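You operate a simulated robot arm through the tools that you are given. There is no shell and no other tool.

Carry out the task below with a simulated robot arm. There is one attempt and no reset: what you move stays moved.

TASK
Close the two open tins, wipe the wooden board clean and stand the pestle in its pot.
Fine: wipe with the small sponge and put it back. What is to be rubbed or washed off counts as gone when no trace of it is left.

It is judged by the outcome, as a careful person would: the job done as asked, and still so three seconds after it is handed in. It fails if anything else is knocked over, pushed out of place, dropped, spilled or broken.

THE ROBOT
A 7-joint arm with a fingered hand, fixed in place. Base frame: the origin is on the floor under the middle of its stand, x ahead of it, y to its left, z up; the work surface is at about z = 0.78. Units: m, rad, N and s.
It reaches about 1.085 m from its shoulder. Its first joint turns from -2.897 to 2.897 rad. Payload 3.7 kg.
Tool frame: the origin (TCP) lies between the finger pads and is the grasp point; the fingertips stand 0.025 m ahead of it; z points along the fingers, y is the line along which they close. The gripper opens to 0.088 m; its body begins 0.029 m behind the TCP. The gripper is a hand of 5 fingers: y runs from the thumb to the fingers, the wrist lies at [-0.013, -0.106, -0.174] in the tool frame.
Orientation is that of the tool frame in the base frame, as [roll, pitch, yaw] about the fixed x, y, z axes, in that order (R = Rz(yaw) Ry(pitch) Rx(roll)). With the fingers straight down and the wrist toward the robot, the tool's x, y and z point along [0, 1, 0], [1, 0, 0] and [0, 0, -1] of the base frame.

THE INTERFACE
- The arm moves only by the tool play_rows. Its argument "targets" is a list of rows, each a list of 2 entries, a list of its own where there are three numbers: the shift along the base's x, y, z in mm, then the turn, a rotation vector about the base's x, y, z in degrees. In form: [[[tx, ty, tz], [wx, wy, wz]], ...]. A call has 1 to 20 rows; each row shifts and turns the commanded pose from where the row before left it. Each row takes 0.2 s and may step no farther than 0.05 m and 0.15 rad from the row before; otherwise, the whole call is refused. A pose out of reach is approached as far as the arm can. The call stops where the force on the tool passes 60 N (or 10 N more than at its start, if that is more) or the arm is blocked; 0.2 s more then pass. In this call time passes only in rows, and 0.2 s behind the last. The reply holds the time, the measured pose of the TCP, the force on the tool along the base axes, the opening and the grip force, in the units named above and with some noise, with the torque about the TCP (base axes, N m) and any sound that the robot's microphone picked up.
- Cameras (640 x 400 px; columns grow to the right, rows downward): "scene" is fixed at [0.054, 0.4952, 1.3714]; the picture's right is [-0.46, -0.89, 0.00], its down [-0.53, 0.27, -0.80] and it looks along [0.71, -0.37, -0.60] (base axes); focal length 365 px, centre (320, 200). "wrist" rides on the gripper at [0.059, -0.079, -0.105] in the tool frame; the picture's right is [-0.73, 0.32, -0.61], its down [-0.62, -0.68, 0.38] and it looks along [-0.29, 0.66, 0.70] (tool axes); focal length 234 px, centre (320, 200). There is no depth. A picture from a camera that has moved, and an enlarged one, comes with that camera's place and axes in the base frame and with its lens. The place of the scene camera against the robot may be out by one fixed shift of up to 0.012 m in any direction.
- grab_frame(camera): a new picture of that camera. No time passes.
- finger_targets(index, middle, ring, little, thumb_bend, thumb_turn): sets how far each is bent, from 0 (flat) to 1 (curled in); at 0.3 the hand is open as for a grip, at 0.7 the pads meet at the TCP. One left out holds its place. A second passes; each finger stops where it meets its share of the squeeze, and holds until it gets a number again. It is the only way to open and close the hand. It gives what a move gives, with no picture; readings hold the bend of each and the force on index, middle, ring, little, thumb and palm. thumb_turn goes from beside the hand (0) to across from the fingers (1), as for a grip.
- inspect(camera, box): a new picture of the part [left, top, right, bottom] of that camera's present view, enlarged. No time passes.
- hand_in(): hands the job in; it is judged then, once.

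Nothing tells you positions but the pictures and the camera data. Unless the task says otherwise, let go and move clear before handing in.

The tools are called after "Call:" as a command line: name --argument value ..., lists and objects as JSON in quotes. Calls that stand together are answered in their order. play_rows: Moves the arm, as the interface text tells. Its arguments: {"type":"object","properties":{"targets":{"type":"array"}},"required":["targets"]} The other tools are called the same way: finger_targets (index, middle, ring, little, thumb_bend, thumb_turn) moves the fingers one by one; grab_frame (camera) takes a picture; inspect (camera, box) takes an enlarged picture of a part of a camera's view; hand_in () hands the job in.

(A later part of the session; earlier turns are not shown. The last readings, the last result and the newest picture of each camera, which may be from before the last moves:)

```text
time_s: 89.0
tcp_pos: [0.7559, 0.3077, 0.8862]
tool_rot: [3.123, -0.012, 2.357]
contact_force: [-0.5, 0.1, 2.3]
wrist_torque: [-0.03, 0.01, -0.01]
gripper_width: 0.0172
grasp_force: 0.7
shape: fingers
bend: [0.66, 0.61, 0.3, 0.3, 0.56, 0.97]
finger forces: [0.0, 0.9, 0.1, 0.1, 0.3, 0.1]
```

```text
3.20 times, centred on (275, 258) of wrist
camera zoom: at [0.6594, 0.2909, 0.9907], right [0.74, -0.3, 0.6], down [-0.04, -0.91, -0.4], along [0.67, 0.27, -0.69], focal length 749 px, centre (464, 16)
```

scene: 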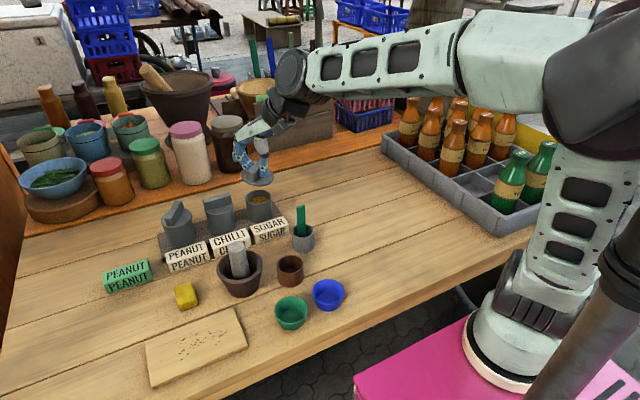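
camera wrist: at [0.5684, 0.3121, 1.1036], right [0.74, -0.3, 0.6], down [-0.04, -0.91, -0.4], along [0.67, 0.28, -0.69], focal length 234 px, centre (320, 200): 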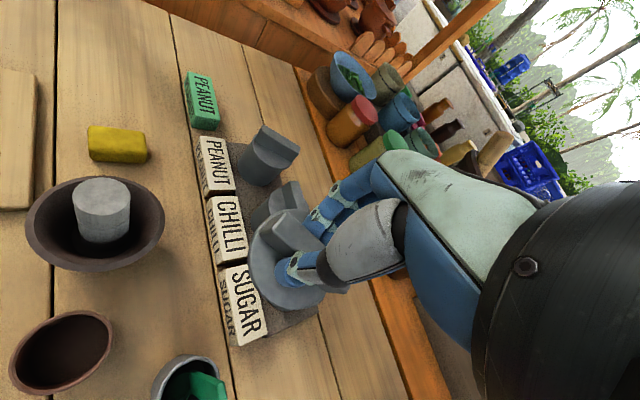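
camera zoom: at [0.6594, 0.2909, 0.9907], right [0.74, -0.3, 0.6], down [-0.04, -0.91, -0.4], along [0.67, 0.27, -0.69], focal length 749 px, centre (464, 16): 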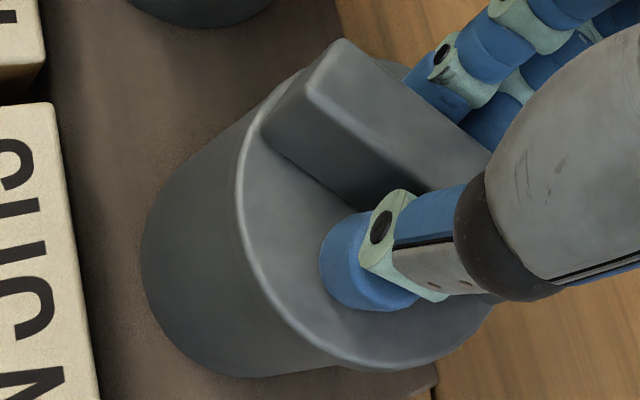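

The SUGAR lid dropped into place, flush. I'll rise slightly, open, and lift clear.

Call:
play_rows --targets '[[[0, 0, 2], [0, 0, 0]], [[0, 0, 2], [0, 0, 0]], [[0, 0, 0], [0, 0, 0]]]'

Call:
finger_targets --index 0.46 --middle 0.42 --thumb_bend 0.42

Call:
play_rows --targets '[[[0, 0, 4], [0, 0, 0]], [[0, 0, 6], [0, 0, 0]], [[0, 0, 10], [0, 0, 0]], [[0, 0, 12], [0, 0, 0]], [[0, 0, 15], [0, 0, 0]], [[0, 0, 15], [0, 0, 0]], [[0, 0, 15], [0, 0, 0]], [[0, 0, 15], [0, 0, 0]], [[0, 0, 15], [0, 0, 0]], [[0, 0, 0], [0, 0, 0]]]'

Call:
grab_frame --camera "scene"

Call:
inspect --camera "scene" --box '[140, 170, 340, 310]'

```text
time_s: 89.8
tcp_pos: [0.7537, 0.3082, 0.8896]
tool_rot: [3.122, -0.012, 2.356]
contact_force: [-0.4, 1.1, 0.1]
wrist_torque: [-0.03, -0.02, 0.01]
gripper_width: 0.0176
grasp_force: 0.0
shape: fingers
bend: [0.66, 0.6, 0.3, 0.3, 0.56, 0.97]
finger forces: [0.1, 0.0, 0.0, 0.0, 0.0, 0.0]
```

```text
time_s: 90.8
tcp_pos: [0.7544, 0.3081, 0.8908]
tool_rot: [3.123, -0.013, 2.356]
contact_force: [0.1, -0.1, -0.2]
wrist_torque: [-0.03, 0.01, -0.01]
gripper_width: 0.0543
grasp_force: 0.1
shape: fingers
bend: [0.46, 0.42, 0.3, 0.3, 0.42, 0.97]
finger forces: [0.1, 0.0, 0.0, 0.1, 0.0, 0.0]
```

```text
time_s: 93.0
tcp_pos: [0.7547, 0.3086, 0.9968]
tool_rot: [3.124, -0.012, 2.355]
contact_force: [-0.7, 0.1, -0.4]
wrist_torque: [-0.04, 0.01, 0.03]
gripper_width: 0.054
grasp_force: 0.0
shape: fingers
bend: [0.46, 0.42, 0.3, 0.3, 0.42, 0.97]
finger forces: [0.1, 0.1, 0.1, 0.0, 0.0, 0.0]
```

```text
taken
```

scene: 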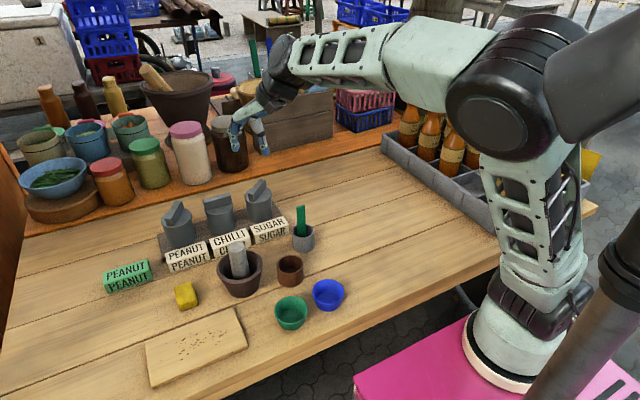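

```text
2.86 times, centred on (240, 240) of scene
camera zoom: at [0.054, 0.4952, 1.3714], right [-0.46, -0.89, 0.0], down [-0.53, 0.27, -0.8], along [0.71, -0.37, -0.6], focal length 1044 px, centre (549, 86)
```

zoom: 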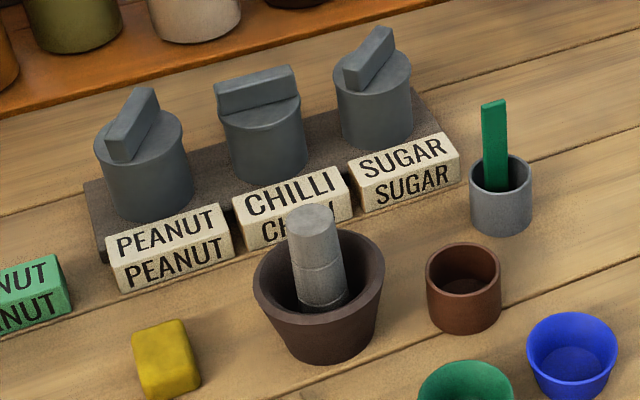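

Both tins are now closed. Next is the pestle: I'll move above the mortar, turning the hand to about 95° yaw, to look at the pestle from nearby.

Call:
play_rows --targets '[[[-10, 3, 0], [0, 0, 5]], [[-12, 5, 0], [0, 0, 5]], [[-12, 6, 0], [0, 0, 5]], [[-12, 6, 0], [0, 0, 5]], [[-12, 6, 0], [0, 0, 5]], [[-12, 6, 0], [0, 0, 5]], [[-12, 6, 0], [0, 0, 5]], [[-12, 6, 0], [0, 0, 5]], [[-12, 6, 0], [0, 0, 5]], [[-12, 6, 0], [0, 0, 5]], [[-12, 6, 0], [0, 0, 0]], [[-12, 6, 0], [0, 0, 0]], [[-12, 4, 0], [0, 0, 0]], [[-12, 0, 0], [0, 0, 0]], [[-12, 0, 0], [0, 0, 0]], [[0, 0, 0], [0, 0, 0]]]'

Call:
grab_frame --camera "scene"

Call:
grab_frame --camera "wrist"

```text
time_s: 96.3
tcp_pos: [0.5766, 0.3796, 0.9977]
tool_rot: [3.121, -0.012, -3.057]
contact_force: [-0.8, 0.1, -0.6]
wrist_torque: [0.04, 0.0, 0.01]
gripper_width: 0.0543
grasp_force: 0.2
shape: fingers
bend: [0.46, 0.42, 0.3, 0.3, 0.42, 0.97]
finger forces: [0.0, 0.1, 0.1, 0.1, 0.0, 0.0]
```

```text
taken
```

scene: 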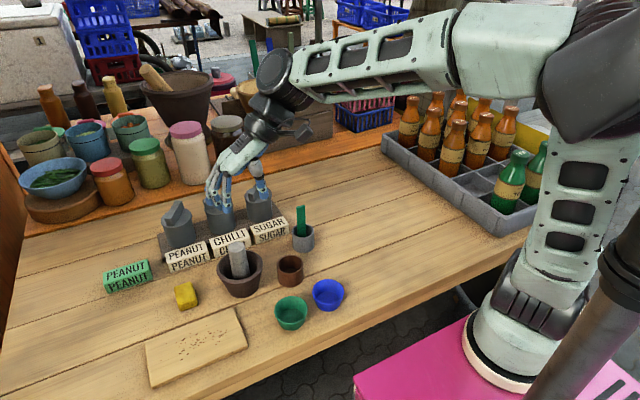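

```text
taken
camera wrist: at [0.528, 0.2941, 1.1023], right [0.7, 0.37, 0.6], down [0.67, -0.62, -0.4], along [0.22, 0.69, -0.69], focal length 234 px, centre (320, 200)
```

wrist: 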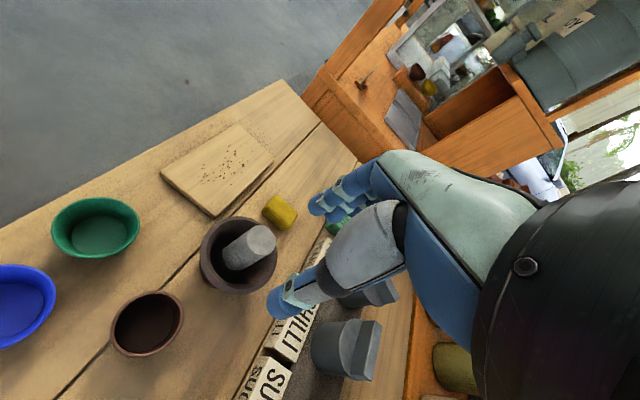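

Call:
inspect --camera "wrist" --box '[180, 190, 310, 310]'

Call:
inspect --camera "wrist" --box '[90, 270, 210, 380]'

Call:
inspect --camera "scene" --box '[205, 230, 315, 310]'

Call:
inspect --camera "wrist" --box '[150, 110, 290, 220]'

```text
3.33 times, centred on (245, 250) of wrist
camera zoom: at [0.528, 0.2941, 1.1023], right [0.7, 0.37, 0.6], down [0.67, -0.62, -0.4], along [0.22, 0.69, -0.69], focal length 781 px, centre (570, 33)
```

zoom: 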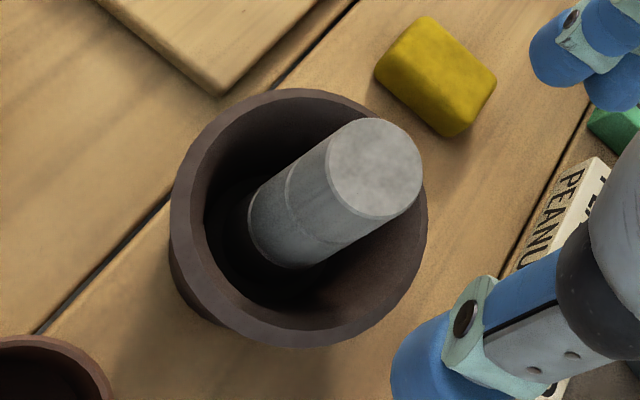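

```text
3.64 times, centred on (150, 325) of wrist
camera zoom: at [0.528, 0.2941, 1.1023], right [0.7, 0.37, 0.6], down [0.67, -0.62, -0.4], along [0.22, 0.69, -0.69], focal length 852 px, centre (938, -254)
```

zoom: 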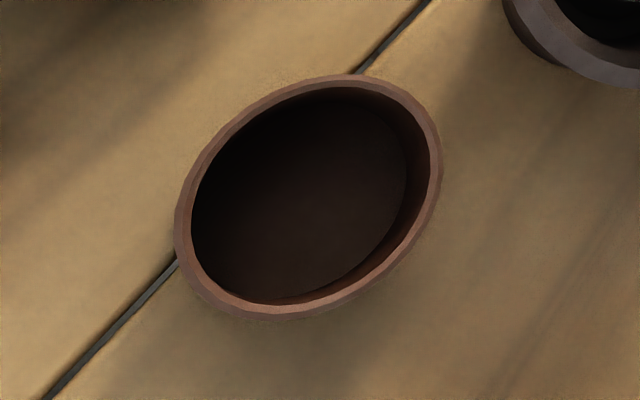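

```text
5.00 times, centred on (260, 270) of scene
camera zoom: at [0.054, 0.4952, 1.3714], right [-0.46, -0.89, 0.0], down [-0.53, 0.27, -0.8], along [0.71, -0.37, -0.6], focal length 1826 px, centre (620, -150)
```

zoom: 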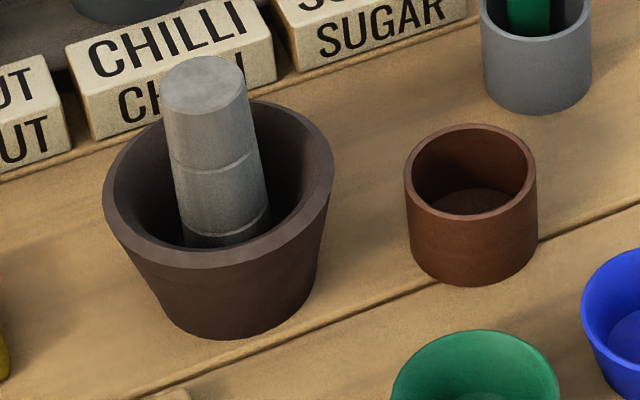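

```text
3.64 times, centred on (220, 165) of wrist
camera zoom: at [0.528, 0.2941, 1.1023], right [0.7, 0.37, 0.6], down [0.67, -0.62, -0.4], along [0.22, 0.69, -0.69], focal length 852 px, centre (684, 327)
```

zoom: 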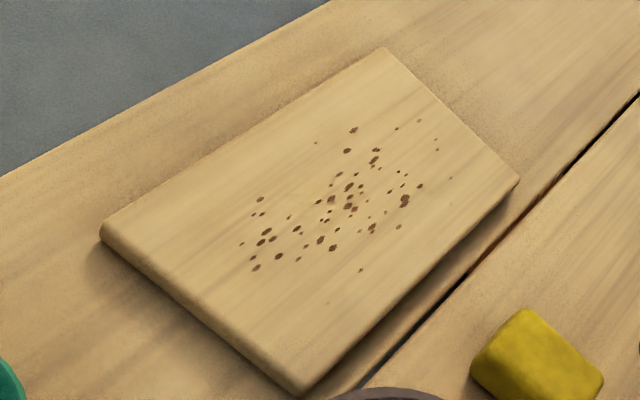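

The pestle stands almost upright, about 3.4 cm thick, with its top near (0.566, 0.410, 0.885). The brown pot (inner width about 4.8 cm) is near (0.536, 0.314). I'll hover just above the pestle to check alignment.

Call:
play_rows --targets '[[[-4, 10, -8], [0, 0, 0]], [[-4, 10, -10], [0, 0, 0]], [[-4, 10, -10], [0, 0, 0]], [[0, 4, -10], [0, 0, 0]], [[0, 0, -10], [0, 0, 0]], [[0, 0, -10], [0, 0, 0]], [[0, 0, -8], [0, 0, 0]], [[0, 0, 0], [0, 0, 0]]]'

Call:
grab_frame --camera "scene"

Call:
inspect --camera "wrist" --box '[190, 150, 420, 350]'

Call:
inspect --camera "scene" --box '[200, 200, 300, 310]'

```text
time_s: 98.2
tcp_pos: [0.5647, 0.4137, 0.931]
tool_rot: [3.123, -0.011, -3.055]
contact_force: [0.8, -0.6, -0.1]
wrist_torque: [-0.03, -0.01, -0.01]
gripper_width: 0.0542
grasp_force: 0.0
shape: fingers
bend: [0.46, 0.42, 0.3, 0.3, 0.42, 0.97]
finger forces: [0.1, 0.0, 0.2, 0.0, 0.1, 0.0]
```

```text
taken
```

scene: 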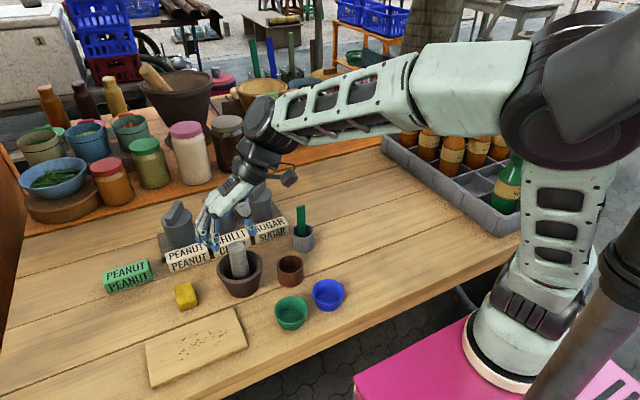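

```text
2.00 times, centred on (305, 250) of wrist
camera zoom: at [0.5165, 0.3279, 1.0361], right [0.7, 0.37, 0.6], down [0.67, -0.62, -0.4], along [0.22, 0.69, -0.69], focal length 468 px, centre (350, 100)
```

zoom: 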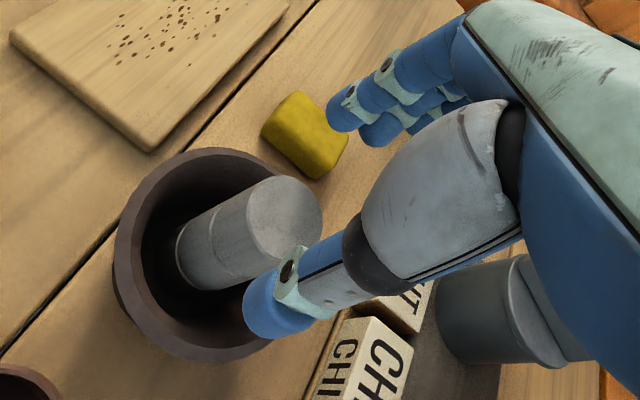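

```text
3.64 times, centred on (250, 255) of scene
camera zoom: at [0.054, 0.4952, 1.3714], right [-0.46, -0.89, 0.0], down [-0.53, 0.27, -0.8], along [0.71, -0.37, -0.6], focal length 1328 px, centre (574, 0)
```

zoom: 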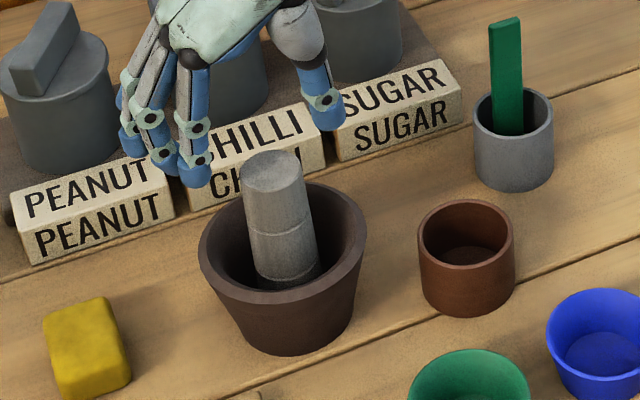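

The pestle is centred between thumb and fingers. I'll descend around its top, staying above the mortar rim.

Call:
play_rows --targets '[[[0, 0, -10], [0, 0, 0]], [[0, 0, -10], [0, 0, 0]], [[0, 0, -10], [0, 0, 0]], [[0, 0, -8], [0, 0, 0]], [[0, 0, -6], [0, 0, 0]], [[0, 0, -6], [0, 0, 0]], [[0, 0, 0], [0, 0, 0]]]'

Call:
inspect --camera "wrist" --box '[190, 150, 420, 350]'

Call:
inspect --camera "scene" --box '[190, 210, 300, 310]'

```text
time_s: 99.8
tcp_pos: [0.5668, 0.4149, 0.8813]
tool_rot: [3.122, -0.013, -3.055]
contact_force: [0.1, -1.1, 0.1]
wrist_torque: [-0.03, 0.02, 0.0]
gripper_width: 0.0543
grasp_force: 0.1
shape: fingers
bend: [0.46, 0.42, 0.3, 0.3, 0.42, 0.97]
finger forces: [0.0, 0.0, 0.0, 0.1, 0.1, 0.0]
```

```text
2.00 times, centred on (305, 250) of wrist
camera zoom: at [0.5174, 0.3279, 0.9861], right [0.7, 0.37, 0.6], down [0.67, -0.62, -0.4], along [0.22, 0.69, -0.69], focal length 468 px, centre (350, 100)
```

zoom: 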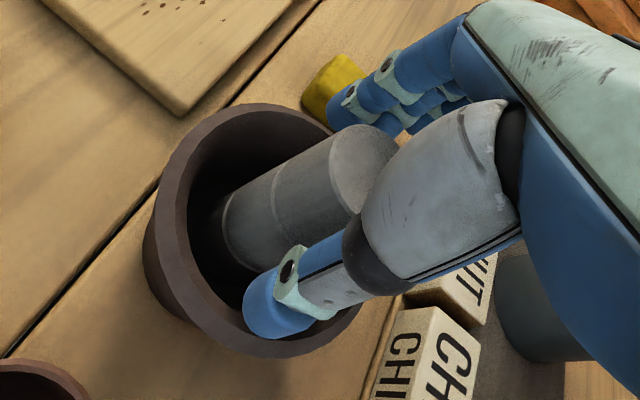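

```text
4.00 times, centred on (245, 260) of scene
camera zoom: at [0.054, 0.4952, 1.3714], right [-0.46, -0.89, 0.0], down [-0.53, 0.27, -0.8], along [0.71, -0.37, -0.6], focal length 1461 px, centre (620, -40)
```

zoom: 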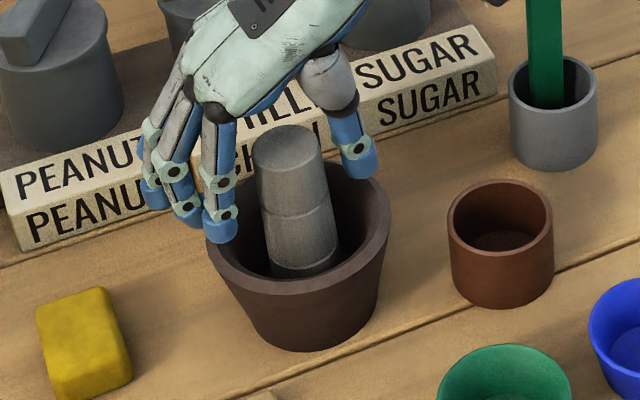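

I'm around the pestle's head with clearance. I'll lower 8 mm more and start closing.

Call:
play_rows --targets '[[[0, 0, -4], [0, 0, 0]], [[0, 0, -4], [0, 0, 0]], [[0, 0, 0], [0, 0, 0]]]'

Call:
finger_targets --index 0.53 --middle 0.49 --thumb_bend 0.48

Call:
inspect --camera "scene" --box '[190, 210, 300, 310]'

```text
time_s: 100.5
tcp_pos: [0.5652, 0.4144, 0.8729]
tool_rot: [3.122, -0.012, -3.055]
contact_force: [0.0, -0.7, 0.9]
wrist_torque: [-0.01, 0.01, 0.01]
gripper_width: 0.0543
grasp_force: 0.0
shape: fingers
bend: [0.46, 0.42, 0.3, 0.3, 0.42, 0.97]
finger forces: [0.0, 0.1, 0.1, 0.0, 0.1, 0.0]
```

```text
time_s: 101.5
tcp_pos: [0.5654, 0.4133, 0.8732]
tool_rot: [3.121, -0.012, -3.054]
contact_force: [0.5, 0.3, -0.7]
wrist_torque: [-0.01, -0.02, 0.01]
gripper_width: 0.0408
grasp_force: 0.1
shape: fingers
bend: [0.53, 0.49, 0.3, 0.3, 0.48, 0.97]
finger forces: [0.0, 0.0, 0.1, 0.0, 0.2, 0.0]
```

```text
4.00 times, centred on (245, 260) of scene
camera zoom: at [0.054, 0.4952, 1.3714], right [-0.46, -0.89, 0.0], down [-0.53, 0.27, -0.8], along [0.71, -0.37, -0.6], focal length 1461 px, centre (620, -40)
```

zoom: 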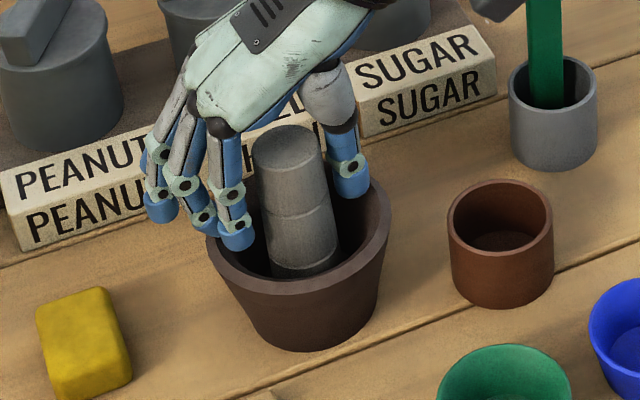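

Call:
finger_targets --index 0.6 --middle 0.55 --thumb_bend 0.54

Call:
inspect --camera "scene" --box '[190, 210, 300, 310]'

Call:
inspect --camera "wrist" --box '[190, 150, 420, 350]'

```text
time_s: 102.5
tcp_pos: [0.5648, 0.4143, 0.8732]
tool_rot: [3.121, -0.014, -3.053]
contact_force: [0.4, 0.3, 0.1]
wrist_torque: [-0.02, 0.01, -0.02]
gripper_width: 0.0287
grasp_force: 0.3
shape: fingers
bend: [0.59, 0.55, 0.3, 0.3, 0.53, 0.97]
finger forces: [0.4, 0.0, 0.1, 0.1, 0.6, 0.1]
```

```text
4.00 times, centred on (245, 260) of scene
camera zoom: at [0.054, 0.4952, 1.3714], right [-0.46, -0.89, 0.0], down [-0.53, 0.27, -0.8], along [0.71, -0.37, -0.6], focal length 1461 px, centre (620, -40)
```

zoom: 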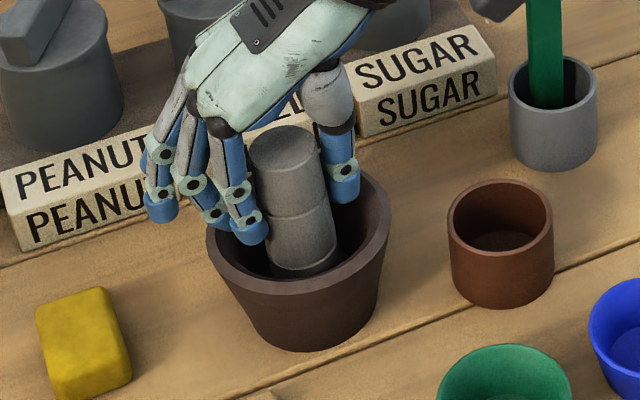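

```text
2.00 times, centred on (305, 250) of wrist
camera zoom: at [0.5172, 0.3281, 0.9776], right [0.7, 0.37, 0.6], down [0.68, -0.62, -0.4], along [0.22, 0.69, -0.69], focal length 468 px, centre (350, 100)
```

zoom: 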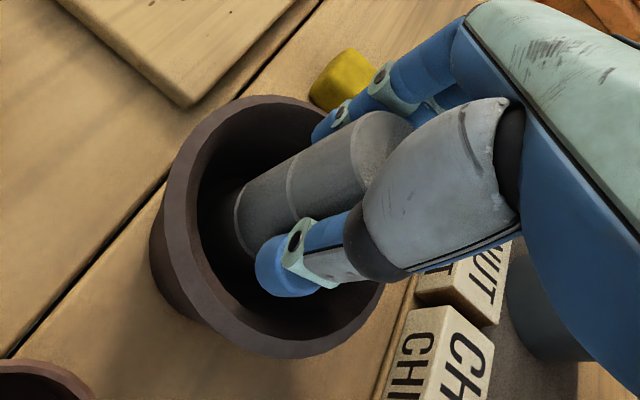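

The fingers just touch the pestle. Now I squeeze with index, middle and thumb.

Call:
finger_targets --index 0.67 --middle 0.66 --thumb_bend 0.64

Call:
inspect --camera "scene" --box '[190, 210, 300, 310]'

```text
time_s: 103.5
tcp_pos: [0.5663, 0.414, 0.8727]
tool_rot: [3.122, -0.011, -3.054]
contact_force: [-0.3, 0.5, 0.8]
wrist_torque: [0.03, -0.02, 0.0]
gripper_width: 0.0261
grasp_force: 6.0
shape: fingers
bend: [0.6, 0.63, 0.3, 0.3, 0.56, 0.97]
finger forces: [3.7, 2.2, 0.1, 0.0, 5.8, 0.0]
```

```text
4.00 times, centred on (245, 260) of scene
camera zoom: at [0.054, 0.4952, 1.3714], right [-0.46, -0.89, 0.0], down [-0.53, 0.27, -0.8], along [0.71, -0.37, -0.6], focal length 1461 px, centre (620, -40)
```

zoom: 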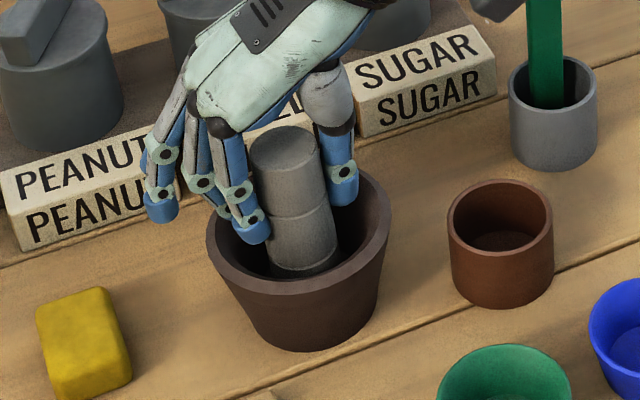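

Call:
finger_targets --index 0.72 --middle 0.72 --thumb_bend 0.7

Call:
play_rows --targets '[[[0, 0, 3], [0, 0, 0]], [[0, 0, 5], [0, 0, 0]], [[0, 0, 8], [0, 0, 0]], [[0, 0, 0], [0, 0, 0]]]'

Call:
inspect --camera "scene" --box '[190, 200, 300, 310]'

```text
time_s: 104.5
tcp_pos: [0.5657, 0.4154, 0.8729]
tool_rot: [3.122, -0.011, -3.053]
contact_force: [0.7, -0.6, 0.2]
wrist_torque: [0.02, 0.01, -0.01]
gripper_width: 0.0251
grasp_force: 12.0
shape: fingers
bend: [0.6, 0.65, 0.3, 0.3, 0.55, 0.96]
finger forces: [7.1, 4.5, 0.1, 0.1, 11.5, 0.0]
```

```text
time_s: 105.5
tcp_pos: [0.5676, 0.4138, 0.8894]
tool_rot: [3.122, -0.012, -3.053]
contact_force: [-0.6, -0.3, 0.1]
wrist_torque: [0.01, -0.01, -0.01]
gripper_width: 0.0247
grasp_force: 11.4
shape: fingers
bend: [0.6, 0.65, 0.3, 0.3, 0.55, 0.96]
finger forces: [6.9, 4.5, 0.0, 0.0, 11.4, 0.0]
```

```text
3.64 times, centred on (245, 255) of scene
camera zoom: at [0.054, 0.4952, 1.3714], right [-0.46, -0.89, 0.0], down [-0.53, 0.27, -0.8], along [0.71, -0.37, -0.6], focal length 1328 px, centre (593, 0)
```

zoom: 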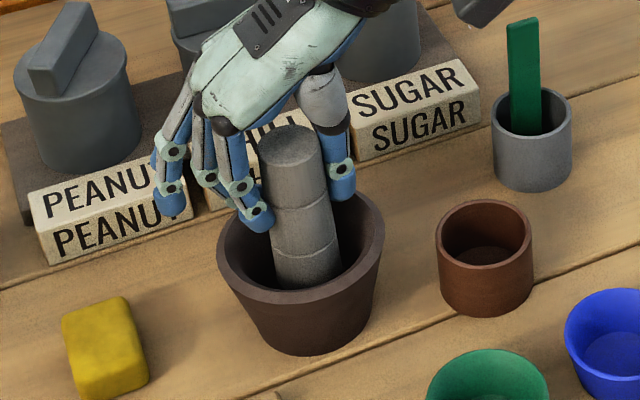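

The pestle rises with the hand. I'll continue lifting until its foot is well above the rim.

Call:
play_rows --targets '[[[0, 0, 10], [0, 0, 0]], [[0, 0, 12], [0, 0, 0]], [[0, 0, 12], [0, 0, 0]], [[0, 0, 12], [0, 0, 0]], [[0, 0, 12], [0, 0, 0]], [[0, 0, 12], [0, 0, 0]], [[0, 0, 12], [0, 0, 0]], [[0, 0, 0], [0, 0, 0]]]'

Call:
grab_frame --camera "scene"

Call:
inspect --camera "scene" --box '[190, 170, 320, 310]'

Call:
grab_frame --camera "wrist"

```text
time_s: 107.3
tcp_pos: [0.5647, 0.4136, 0.972]
tool_rot: [3.123, -0.011, -3.053]
contact_force: [-0.2, -0.4, -0.1]
wrist_torque: [0.01, -0.01, 0.02]
gripper_width: 0.0252
grasp_force: 11.6
shape: fingers
bend: [0.6, 0.65, 0.3, 0.3, 0.55, 0.96]
finger forces: [6.9, 4.5, 0.1, 0.0, 11.5, 0.1]
```

```text
taken
```

scene: 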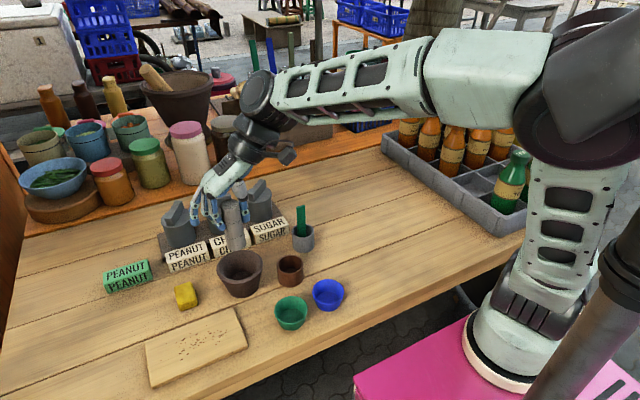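

```text
2.86 times, centred on (255, 240) of scene
camera zoom: at [0.054, 0.4952, 1.3714], right [-0.46, -0.89, 0.0], down [-0.53, 0.27, -0.8], along [0.71, -0.37, -0.6], focal length 1044 px, centre (506, 86)
```

zoom: 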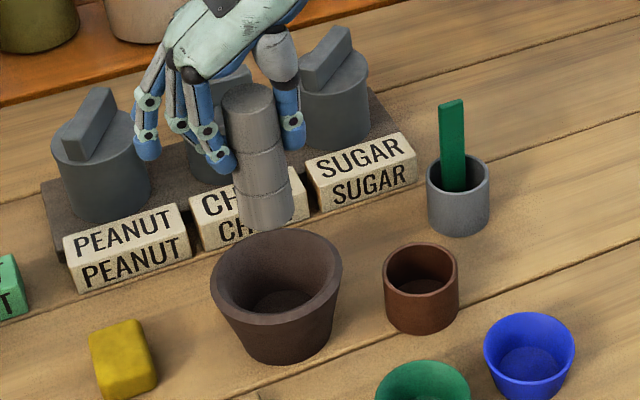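

```text
taken
camera wrist: at [0.5167, 0.3282, 1.0771], right [0.7, 0.37, 0.6], down [0.68, -0.62, -0.4], along [0.22, 0.69, -0.69], focal length 234 px, centre (320, 200)
```

wrist: 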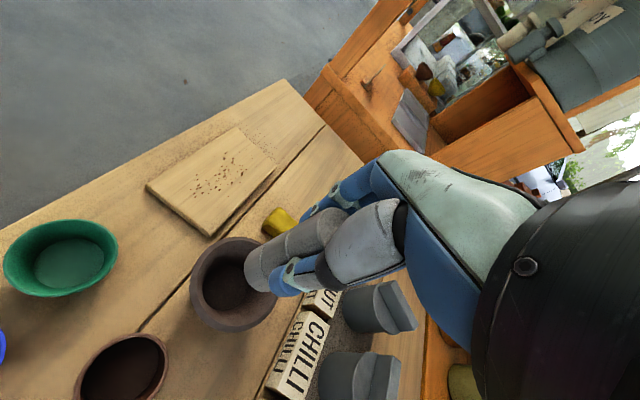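

The pestle is clear of the mortar and hangs vertical. I'll carry it over to the brown pot.

Call:
play_rows --targets '[[[-4, -8, 0], [0, 0, 0]], [[-4, -12, 0], [0, 0, 0]], [[-4, -12, 0], [0, 0, 0]], [[-4, -12, 0], [0, 0, 0]], [[-4, -12, 0], [0, 0, 0]], [[-4, -12, 0], [0, 0, 0]], [[-4, -12, 0], [0, 0, 0]], [[-3, -12, 0], [0, 0, 0]], [[0, -3, 0], [0, 0, 0]], [[0, 0, 0], [0, 0, 0]]]'

Call:
inspect --camera "scene" --box '[230, 190, 350, 310]'

Call:
inspect --camera "wrist" --box '[170, 160, 410, 380]'

```text
time_s: 109.5
tcp_pos: [0.5341, 0.3199, 0.9719]
tool_rot: [3.123, -0.013, -3.054]
contact_force: [0.9, 0.0, -0.2]
wrist_torque: [-0.01, -0.02, 0.03]
gripper_width: 0.0247
grasp_force: 11.4
shape: fingers
bend: [0.6, 0.65, 0.3, 0.3, 0.55, 0.96]
finger forces: [7.0, 4.4, 0.0, 0.1, 11.4, 0.0]
```

```text
3.33 times, centred on (290, 250) of scene
camera zoom: at [0.054, 0.4952, 1.3714], right [-0.46, -0.89, 0.0], down [-0.53, 0.27, -0.8], along [0.71, -0.37, -0.6], focal length 1218 px, centre (420, 33)
```

zoom: 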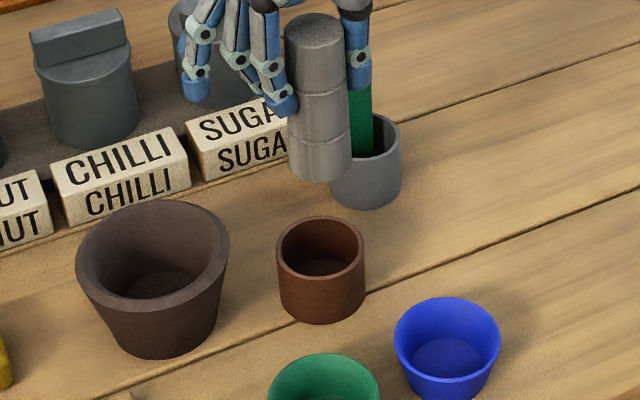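

```text
1.82 times, centred on (290, 270) of wrist
camera zoom: at [0.4858, 0.233, 1.0765], right [0.7, 0.37, 0.6], down [0.67, -0.62, -0.4], along [0.22, 0.69, -0.69], focal length 426 px, centre (374, 73)
```

zoom: 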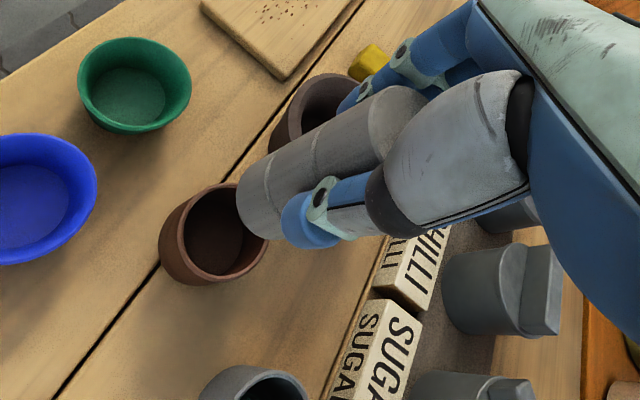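

Call:
inspect --camera "wrist" --box '[245, 210, 345, 330]'

Call:
inspect --camera "scene" --box '[265, 215, 325, 290]'

```text
3.33 times, centred on (295, 270) of wrist
camera zoom: at [0.4858, 0.233, 1.0765], right [0.7, 0.37, 0.6], down [0.67, -0.62, -0.4], along [0.22, 0.69, -0.69], focal length 781 px, centre (403, -33)
```

zoom: 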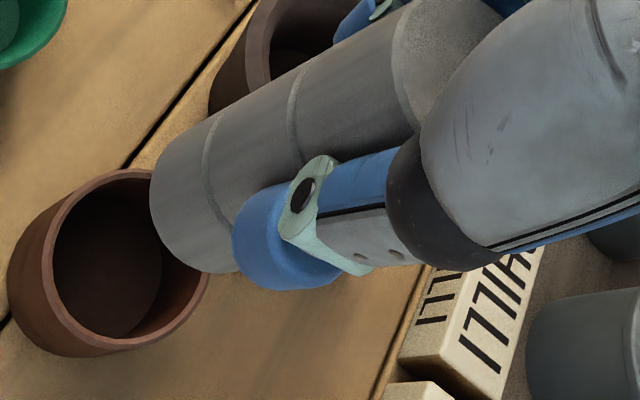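

```text
5.33 times, centred on (295, 252) of scene
camera zoom: at [0.054, 0.4952, 1.3714], right [-0.46, -0.89, 0.0], down [-0.53, 0.27, -0.8], along [0.71, -0.37, -0.6], focal length 1948 px, centre (453, -80)
```

zoom: 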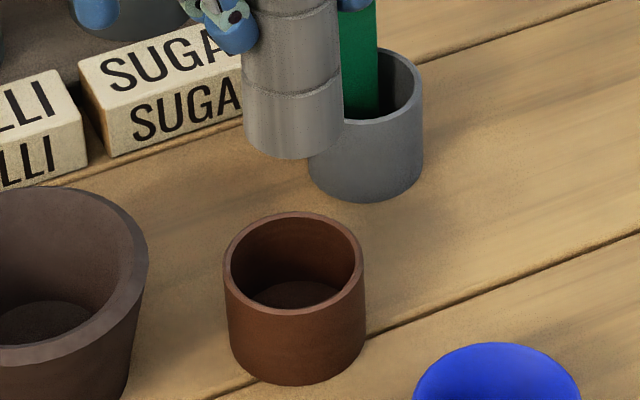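

Comparing both views, the pestle should move about 2 mm in +x and 3 mm in +y. I'll apply that while lowering to just above the pot rim, then re-check.

Call:
play_rows --targets '[[[1, 1.5, -8], [0, 0, 0]], [[1, 1.5, -10], [0, 0, 0]], [[0, 0, -10], [0, 0, 0]], [[0, 0, -10], [0, 0, 0]], [[0, 0, -10], [0, 0, 0]], [[0, 0, 0], [0, 0, 0]]]'

Call:
inspect --camera "wrist" --box '[245, 210, 345, 330]'

Call:
inspect --camera "scene" --box '[265, 215, 325, 290]'

```text
time_s: 111.0
tcp_pos: [0.5368, 0.3226, 0.9238]
tool_rot: [3.123, -0.013, -3.055]
contact_force: [0.5, 0.5, -0.2]
wrist_torque: [-0.03, 0.02, 0.03]
gripper_width: 0.0254
grasp_force: 11.4
shape: fingers
bend: [0.6, 0.65, 0.3, 0.3, 0.55, 0.96]
finger forces: [6.9, 4.5, 0.0, 0.1, 11.3, 0.0]
```

```text
3.33 times, centred on (295, 270) of wrist
camera zoom: at [0.4876, 0.2371, 1.0278], right [0.7, 0.37, 0.6], down [0.68, -0.62, -0.4], along [0.22, 0.69, -0.69], focal length 781 px, centre (403, -33)
```

zoom: 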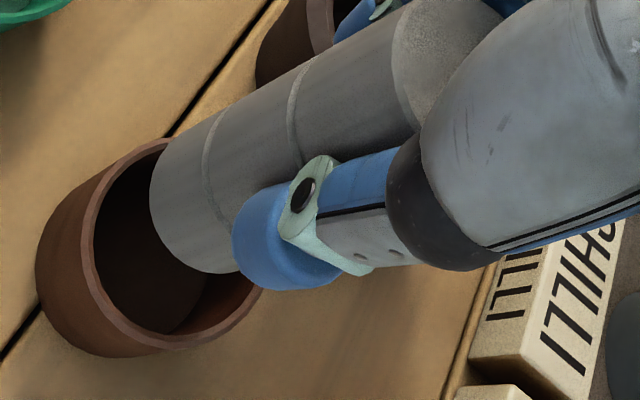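

```text
5.33 times, centred on (295, 252) of scene
camera zoom: at [0.054, 0.4952, 1.3714], right [-0.46, -0.89, 0.0], down [-0.53, 0.27, -0.8], along [0.71, -0.37, -0.6], focal length 1948 px, centre (453, -80)
```

zoom: 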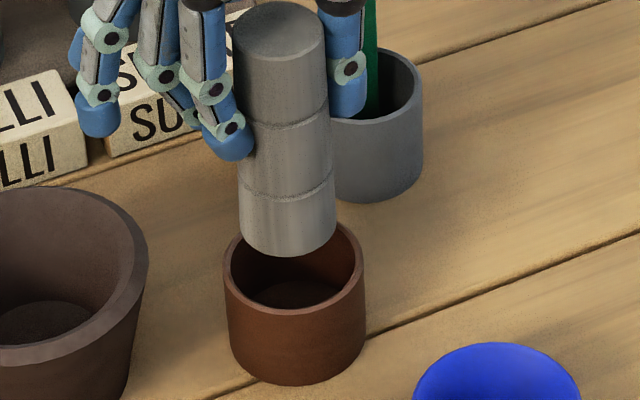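

The pestle is now just above the rim, and both views agree it should shift about 3.5 mm in +x and 2 mm in −y. I'll correct that and lower a little.

Call:
play_rows --targets '[[[1.8, -1, 0], [0, 0, 0]], [[1.7, -1, -4], [0, 0, 0]], [[0, 0, -5], [0, 0, 0]], [[0, 0, -5], [0, 0, 0]], [[0, 0, 0], [0, 0, 0]]]'

Call:
inspect --camera "wrist" --box '[245, 210, 345, 330]'

Call:
inspect --camera "scene" --box '[265, 215, 325, 290]'

```text
time_s: 112.2
tcp_pos: [0.5406, 0.3209, 0.9093]
tool_rot: [3.122, -0.011, -3.055]
contact_force: [-0.3, -0.5, -1.1]
wrist_torque: [0.02, -0.01, 0.01]
gripper_width: 0.0252
grasp_force: 11.5
shape: fingers
bend: [0.6, 0.65, 0.3, 0.3, 0.55, 0.96]
finger forces: [7.0, 4.6, 0.0, 0.0, 11.4, 0.0]
```

```text
3.33 times, centred on (295, 270) of wrist
camera zoom: at [0.4914, 0.2347, 1.0143], right [0.7, 0.37, 0.6], down [0.68, -0.62, -0.4], along [0.22, 0.69, -0.69], focal length 781 px, centre (403, -33)
```

zoom: 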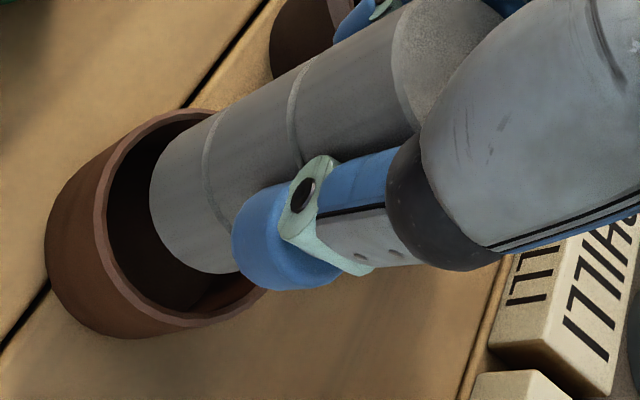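

```text
5.33 times, centred on (295, 252) of scene
camera zoom: at [0.054, 0.4952, 1.3714], right [-0.46, -0.89, 0.0], down [-0.53, 0.27, -0.8], along [0.71, -0.37, -0.6], focal length 1948 px, centre (453, -80)
```

zoom: 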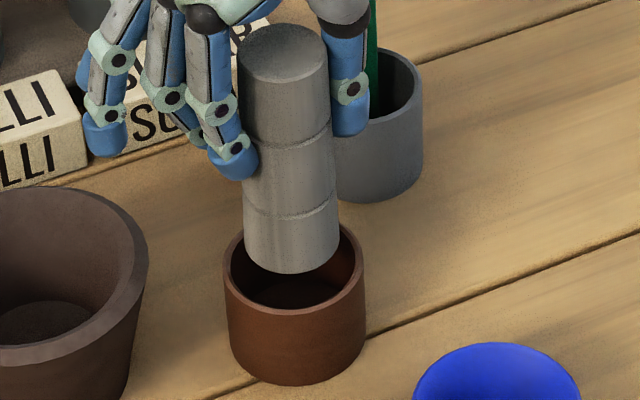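

Call:
inspect --camera "scene" --box '[278, 245, 318, 290]'

Call:
inspect --camera "wrist" --box '[250, 225, 320, 320]'

```text
8.89 times, centred on (298, 268) of scene
camera zoom: at [0.054, 0.4952, 1.3714], right [-0.46, -0.89, 0.0], down [-0.53, 0.27, -0.8], along [0.71, -0.37, -0.6], focal length 3247 px, centre (516, -400)
```

zoom: 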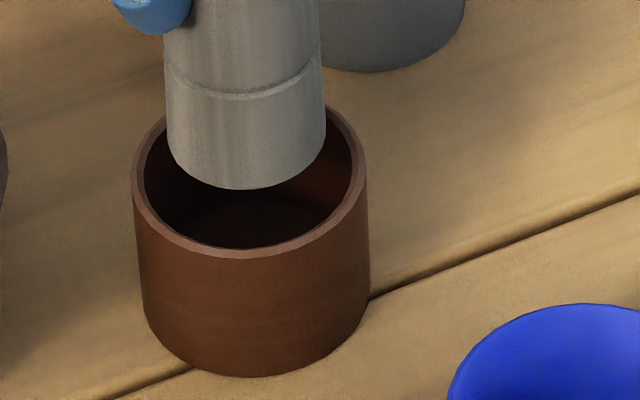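

```text
4.21 times, centred on (285, 272) of wrist
camera zoom: at [0.4914, 0.2347, 1.0143], right [0.7, 0.37, 0.6], down [0.68, -0.62, -0.4], along [0.22, 0.69, -0.69], focal length 986 px, centre (467, -105)
```

zoom: 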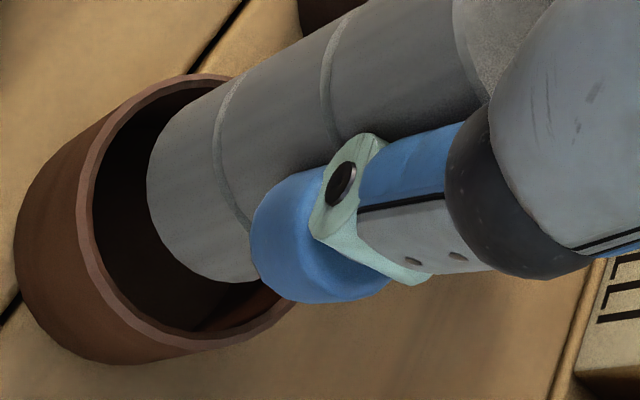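

Both views are consistent with the pestle being centred, with about 1 cm of height left above the rim. I'll lower 8 mm and look again before entering the pot.

Call:
play_rows --targets '[[[0, 0, -4], [0, 0, 0]], [[0, 0, -4], [0, 0, 0]], [[0, 0, 0], [0, 0, 0]]]'

Call:
inspect --camera "scene" --box '[278, 245, 318, 290]'

Call:
inspect --camera "wrist" --box '[250, 225, 320, 320]'

```text
time_s: 113.0
tcp_pos: [0.5392, 0.3199, 0.9011]
tool_rot: [3.123, -0.013, -3.054]
contact_force: [-0.8, -0.8, -1.0]
wrist_torque: [0.01, -0.01, 0.03]
gripper_width: 0.025
grasp_force: 11.3
shape: fingers
bend: [0.6, 0.65, 0.3, 0.3, 0.55, 0.96]
finger forces: [7.1, 4.4, 0.0, 0.1, 11.4, 0.1]
```

```text
8.89 times, centred on (298, 268) of scene
camera zoom: at [0.054, 0.4952, 1.3714], right [-0.46, -0.89, 0.0], down [-0.53, 0.27, -0.8], along [0.71, -0.37, -0.6], focal length 3247 px, centre (516, -400)
```

zoom: 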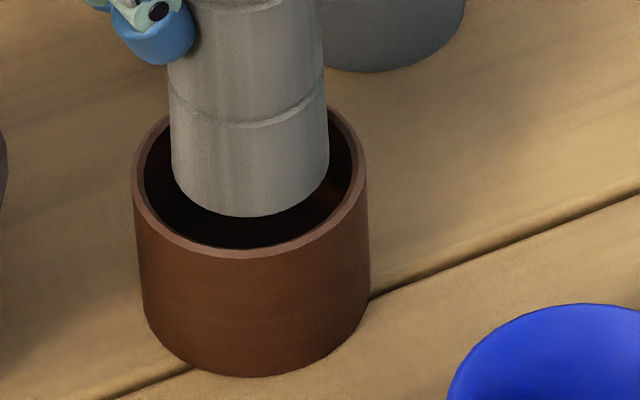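

```text
4.21 times, centred on (285, 272) of wrist
camera zoom: at [0.491, 0.2343, 1.0057], right [0.7, 0.37, 0.6], down [0.68, -0.62, -0.4], along [0.22, 0.69, -0.69], focal length 986 px, centre (467, -105)
```

zoom: 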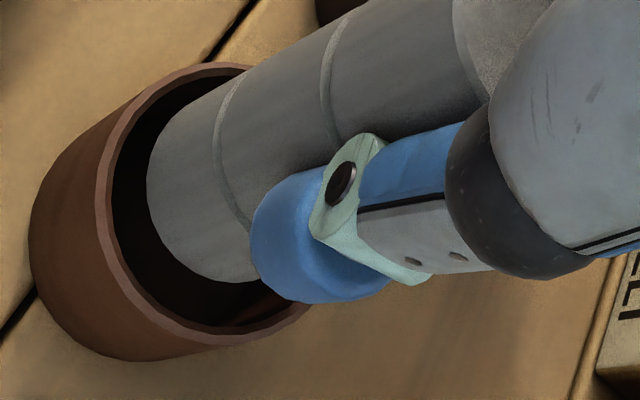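

The pestle is centred in the opening. I'll nudge 1 mm and lower it into the pot, watching for contact.

Call:
play_rows --targets '[[[1, -1, -3], [0, 0, 0]], [[0, 0, -3], [0, 0, 0]], [[0, 0, -3], [0, 0, 0]], [[0, 0, 0], [0, 0, 0]]]'

Call:
inspect --camera "scene" --box '[278, 245, 318, 290]'

Call:
inspect --camera "wrist" --box '[250, 225, 320, 320]'

```text
time_s: 114.0
tcp_pos: [0.5399, 0.3175, 0.8923]
tool_rot: [3.123, -0.012, -3.052]
contact_force: [0.8, -0.4, -1.0]
wrist_torque: [0.03, -0.02, 0.01]
gripper_width: 0.0248
grasp_force: 12.0
shape: fingers
bend: [0.6, 0.65, 0.3, 0.3, 0.55, 0.96]
finger forces: [7.0, 4.5, 0.0, 0.0, 11.4, 0.0]
```

```text
8.89 times, centred on (298, 268) of scene
camera zoom: at [0.054, 0.4952, 1.3714], right [-0.46, -0.89, 0.0], down [-0.53, 0.27, -0.8], along [0.71, -0.37, -0.6], focal length 3247 px, centre (516, -400)
```

zoom: 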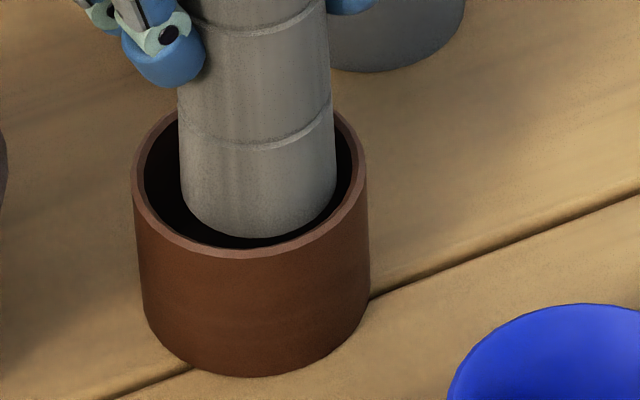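

```text
4.21 times, centred on (285, 272) of wrist
camera zoom: at [0.4918, 0.2324, 0.9972], right [0.7, 0.37, 0.6], down [0.67, -0.62, -0.4], along [0.22, 0.69, -0.69], focal length 986 px, centre (467, -105)
```

zoom: 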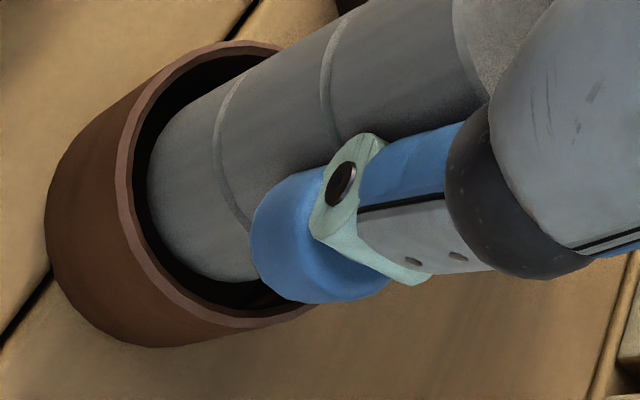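

The foot of the pestle is entering the pot without contact. I'll continue down slowly.

Call:
play_rows --targets '[[[0.5, 1, -3], [0, 0, 0]], [[0, 0, -3], [0, 0, 0]], [[0, 0, -3], [0, 0, 0]], [[0, 0, -3], [0, 0, 0]], [[0, 0, -3], [0, 0, 0]], [[0, 0, 0], [0, 0, 0]]]'

Call:
inspect --camera "scene" --box '[268, 225, 328, 290]'

Call:
inspect --camera "wrist" --box '[250, 210, 330, 320]'

```text
time_s: 115.3
tcp_pos: [0.5402, 0.3194, 0.8766]
tool_rot: [3.123, -0.013, -3.054]
contact_force: [0.0, 1.0, -0.3]
wrist_torque: [0.02, 0.02, 0.0]
gripper_width: 0.0249
grasp_force: 11.1
shape: fingers
bend: [0.6, 0.65, 0.3, 0.3, 0.55, 0.96]
finger forces: [7.0, 4.5, 0.1, 0.0, 11.5, 0.1]
```

```text
6.15 times, centred on (298, 258) of scene
camera zoom: at [0.054, 0.4952, 1.3714], right [-0.46, -0.89, 0.0], down [-0.53, 0.27, -0.8], along [0.71, -0.37, -0.6], focal length 2248 px, centre (455, -154)
```

zoom: 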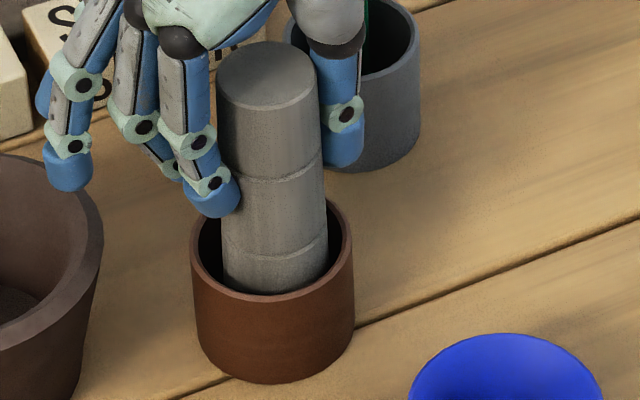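

```text
3.64 times, centred on (290, 265) of wrist
camera zoom: at [0.4921, 0.2333, 0.9821], right [0.7, 0.37, 0.6], down [0.67, -0.62, -0.4], along [0.22, 0.69, -0.69], focal length 852 px, centre (429, -36)
```

zoom: 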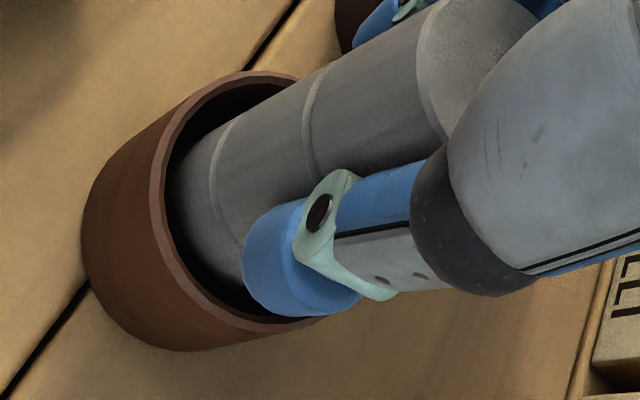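

Inside the pot without touching. Continue down until it meets the floor.

Call:
play_rows --targets '[[[0, 0, -3], [0, 0, 0]], [[0, 0, -3], [0, 0, 0]], [[0, 0, -2], [0, 0, 0]], [[0, 0, 0], [0, 0, 0]]]'

Call:
inspect --camera "scene" --box '[268, 225, 328, 290]'

```text
time_s: 116.3
tcp_pos: [0.5415, 0.3197, 0.8686]
tool_rot: [3.123, -0.012, -3.054]
contact_force: [-0.2, 0.8, -0.9]
wrist_torque: [0.03, 0.02, 0.01]
gripper_width: 0.0251
grasp_force: 11.7
shape: fingers
bend: [0.6, 0.65, 0.3, 0.3, 0.55, 0.96]
finger forces: [7.0, 4.6, 0.0, 0.0, 11.4, 0.0]
```

```text
6.15 times, centred on (298, 258) of scene
camera zoom: at [0.054, 0.4952, 1.3714], right [-0.46, -0.89, 0.0], down [-0.53, 0.27, -0.8], along [0.71, -0.37, -0.6], focal length 2248 px, centre (455, -154)
```

zoom: 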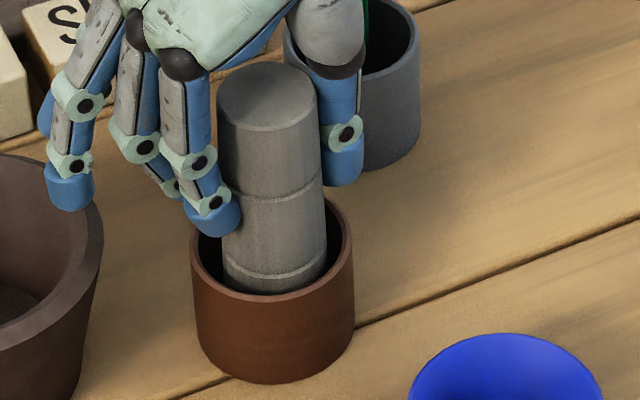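

The pestle's foot should be about 5 mm above the pot floor, but my ring and little fingers hang close over the mortar rim. I'll straighten those two to raise them out of the way first.

Call:
finger_targets --ring 0.12 --little 0.12

Call:
inspect --camera "scene" --box '[210, 190, 330, 300]'

Call:
grab_frame --camera "wrist"

```text
time_s: 117.3
tcp_pos: [0.5415, 0.319, 0.8694]
tool_rot: [3.123, -0.012, -3.053]
contact_force: [0.1, 0.1, -0.8]
wrist_torque: [0.01, -0.03, 0.0]
gripper_width: 0.025
grasp_force: 11.6
shape: fingers
bend: [0.6, 0.65, 0.12, 0.12, 0.55, 0.96]
finger forces: [7.0, 4.6, 0.0, 0.1, 11.4, 0.0]
```

```text
3.64 times, centred on (270, 245) of scene
camera zoom: at [0.054, 0.4952, 1.3714], right [-0.46, -0.89, 0.0], down [-0.53, 0.27, -0.8], along [0.71, -0.37, -0.6], focal length 1328 px, centre (502, 36)
```

zoom: 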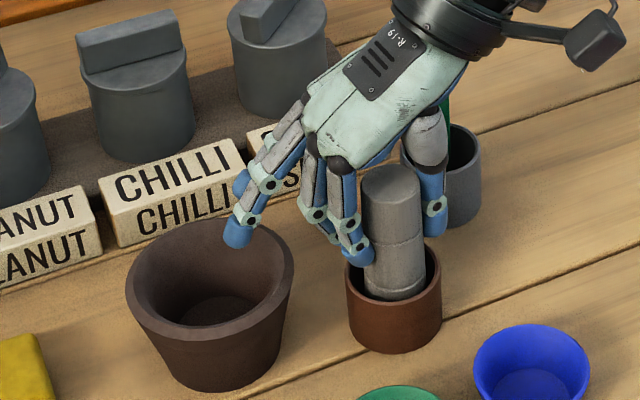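

```text
taken
camera wrist: at [0.4923, 0.2336, 0.9735], right [0.7, 0.37, 0.6], down [0.68, -0.62, -0.4], along [0.22, 0.69, -0.69], focal length 234 px, centre (320, 200)
```

wrist: 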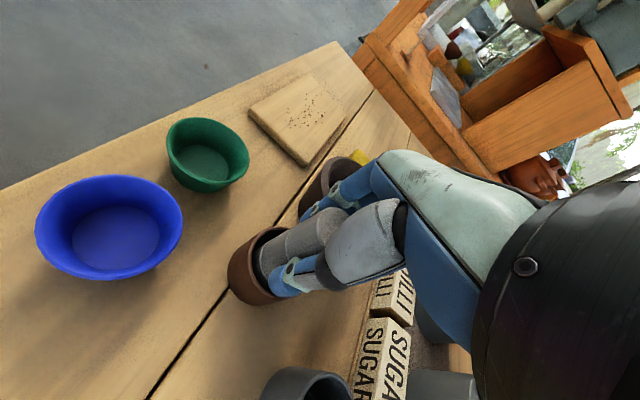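

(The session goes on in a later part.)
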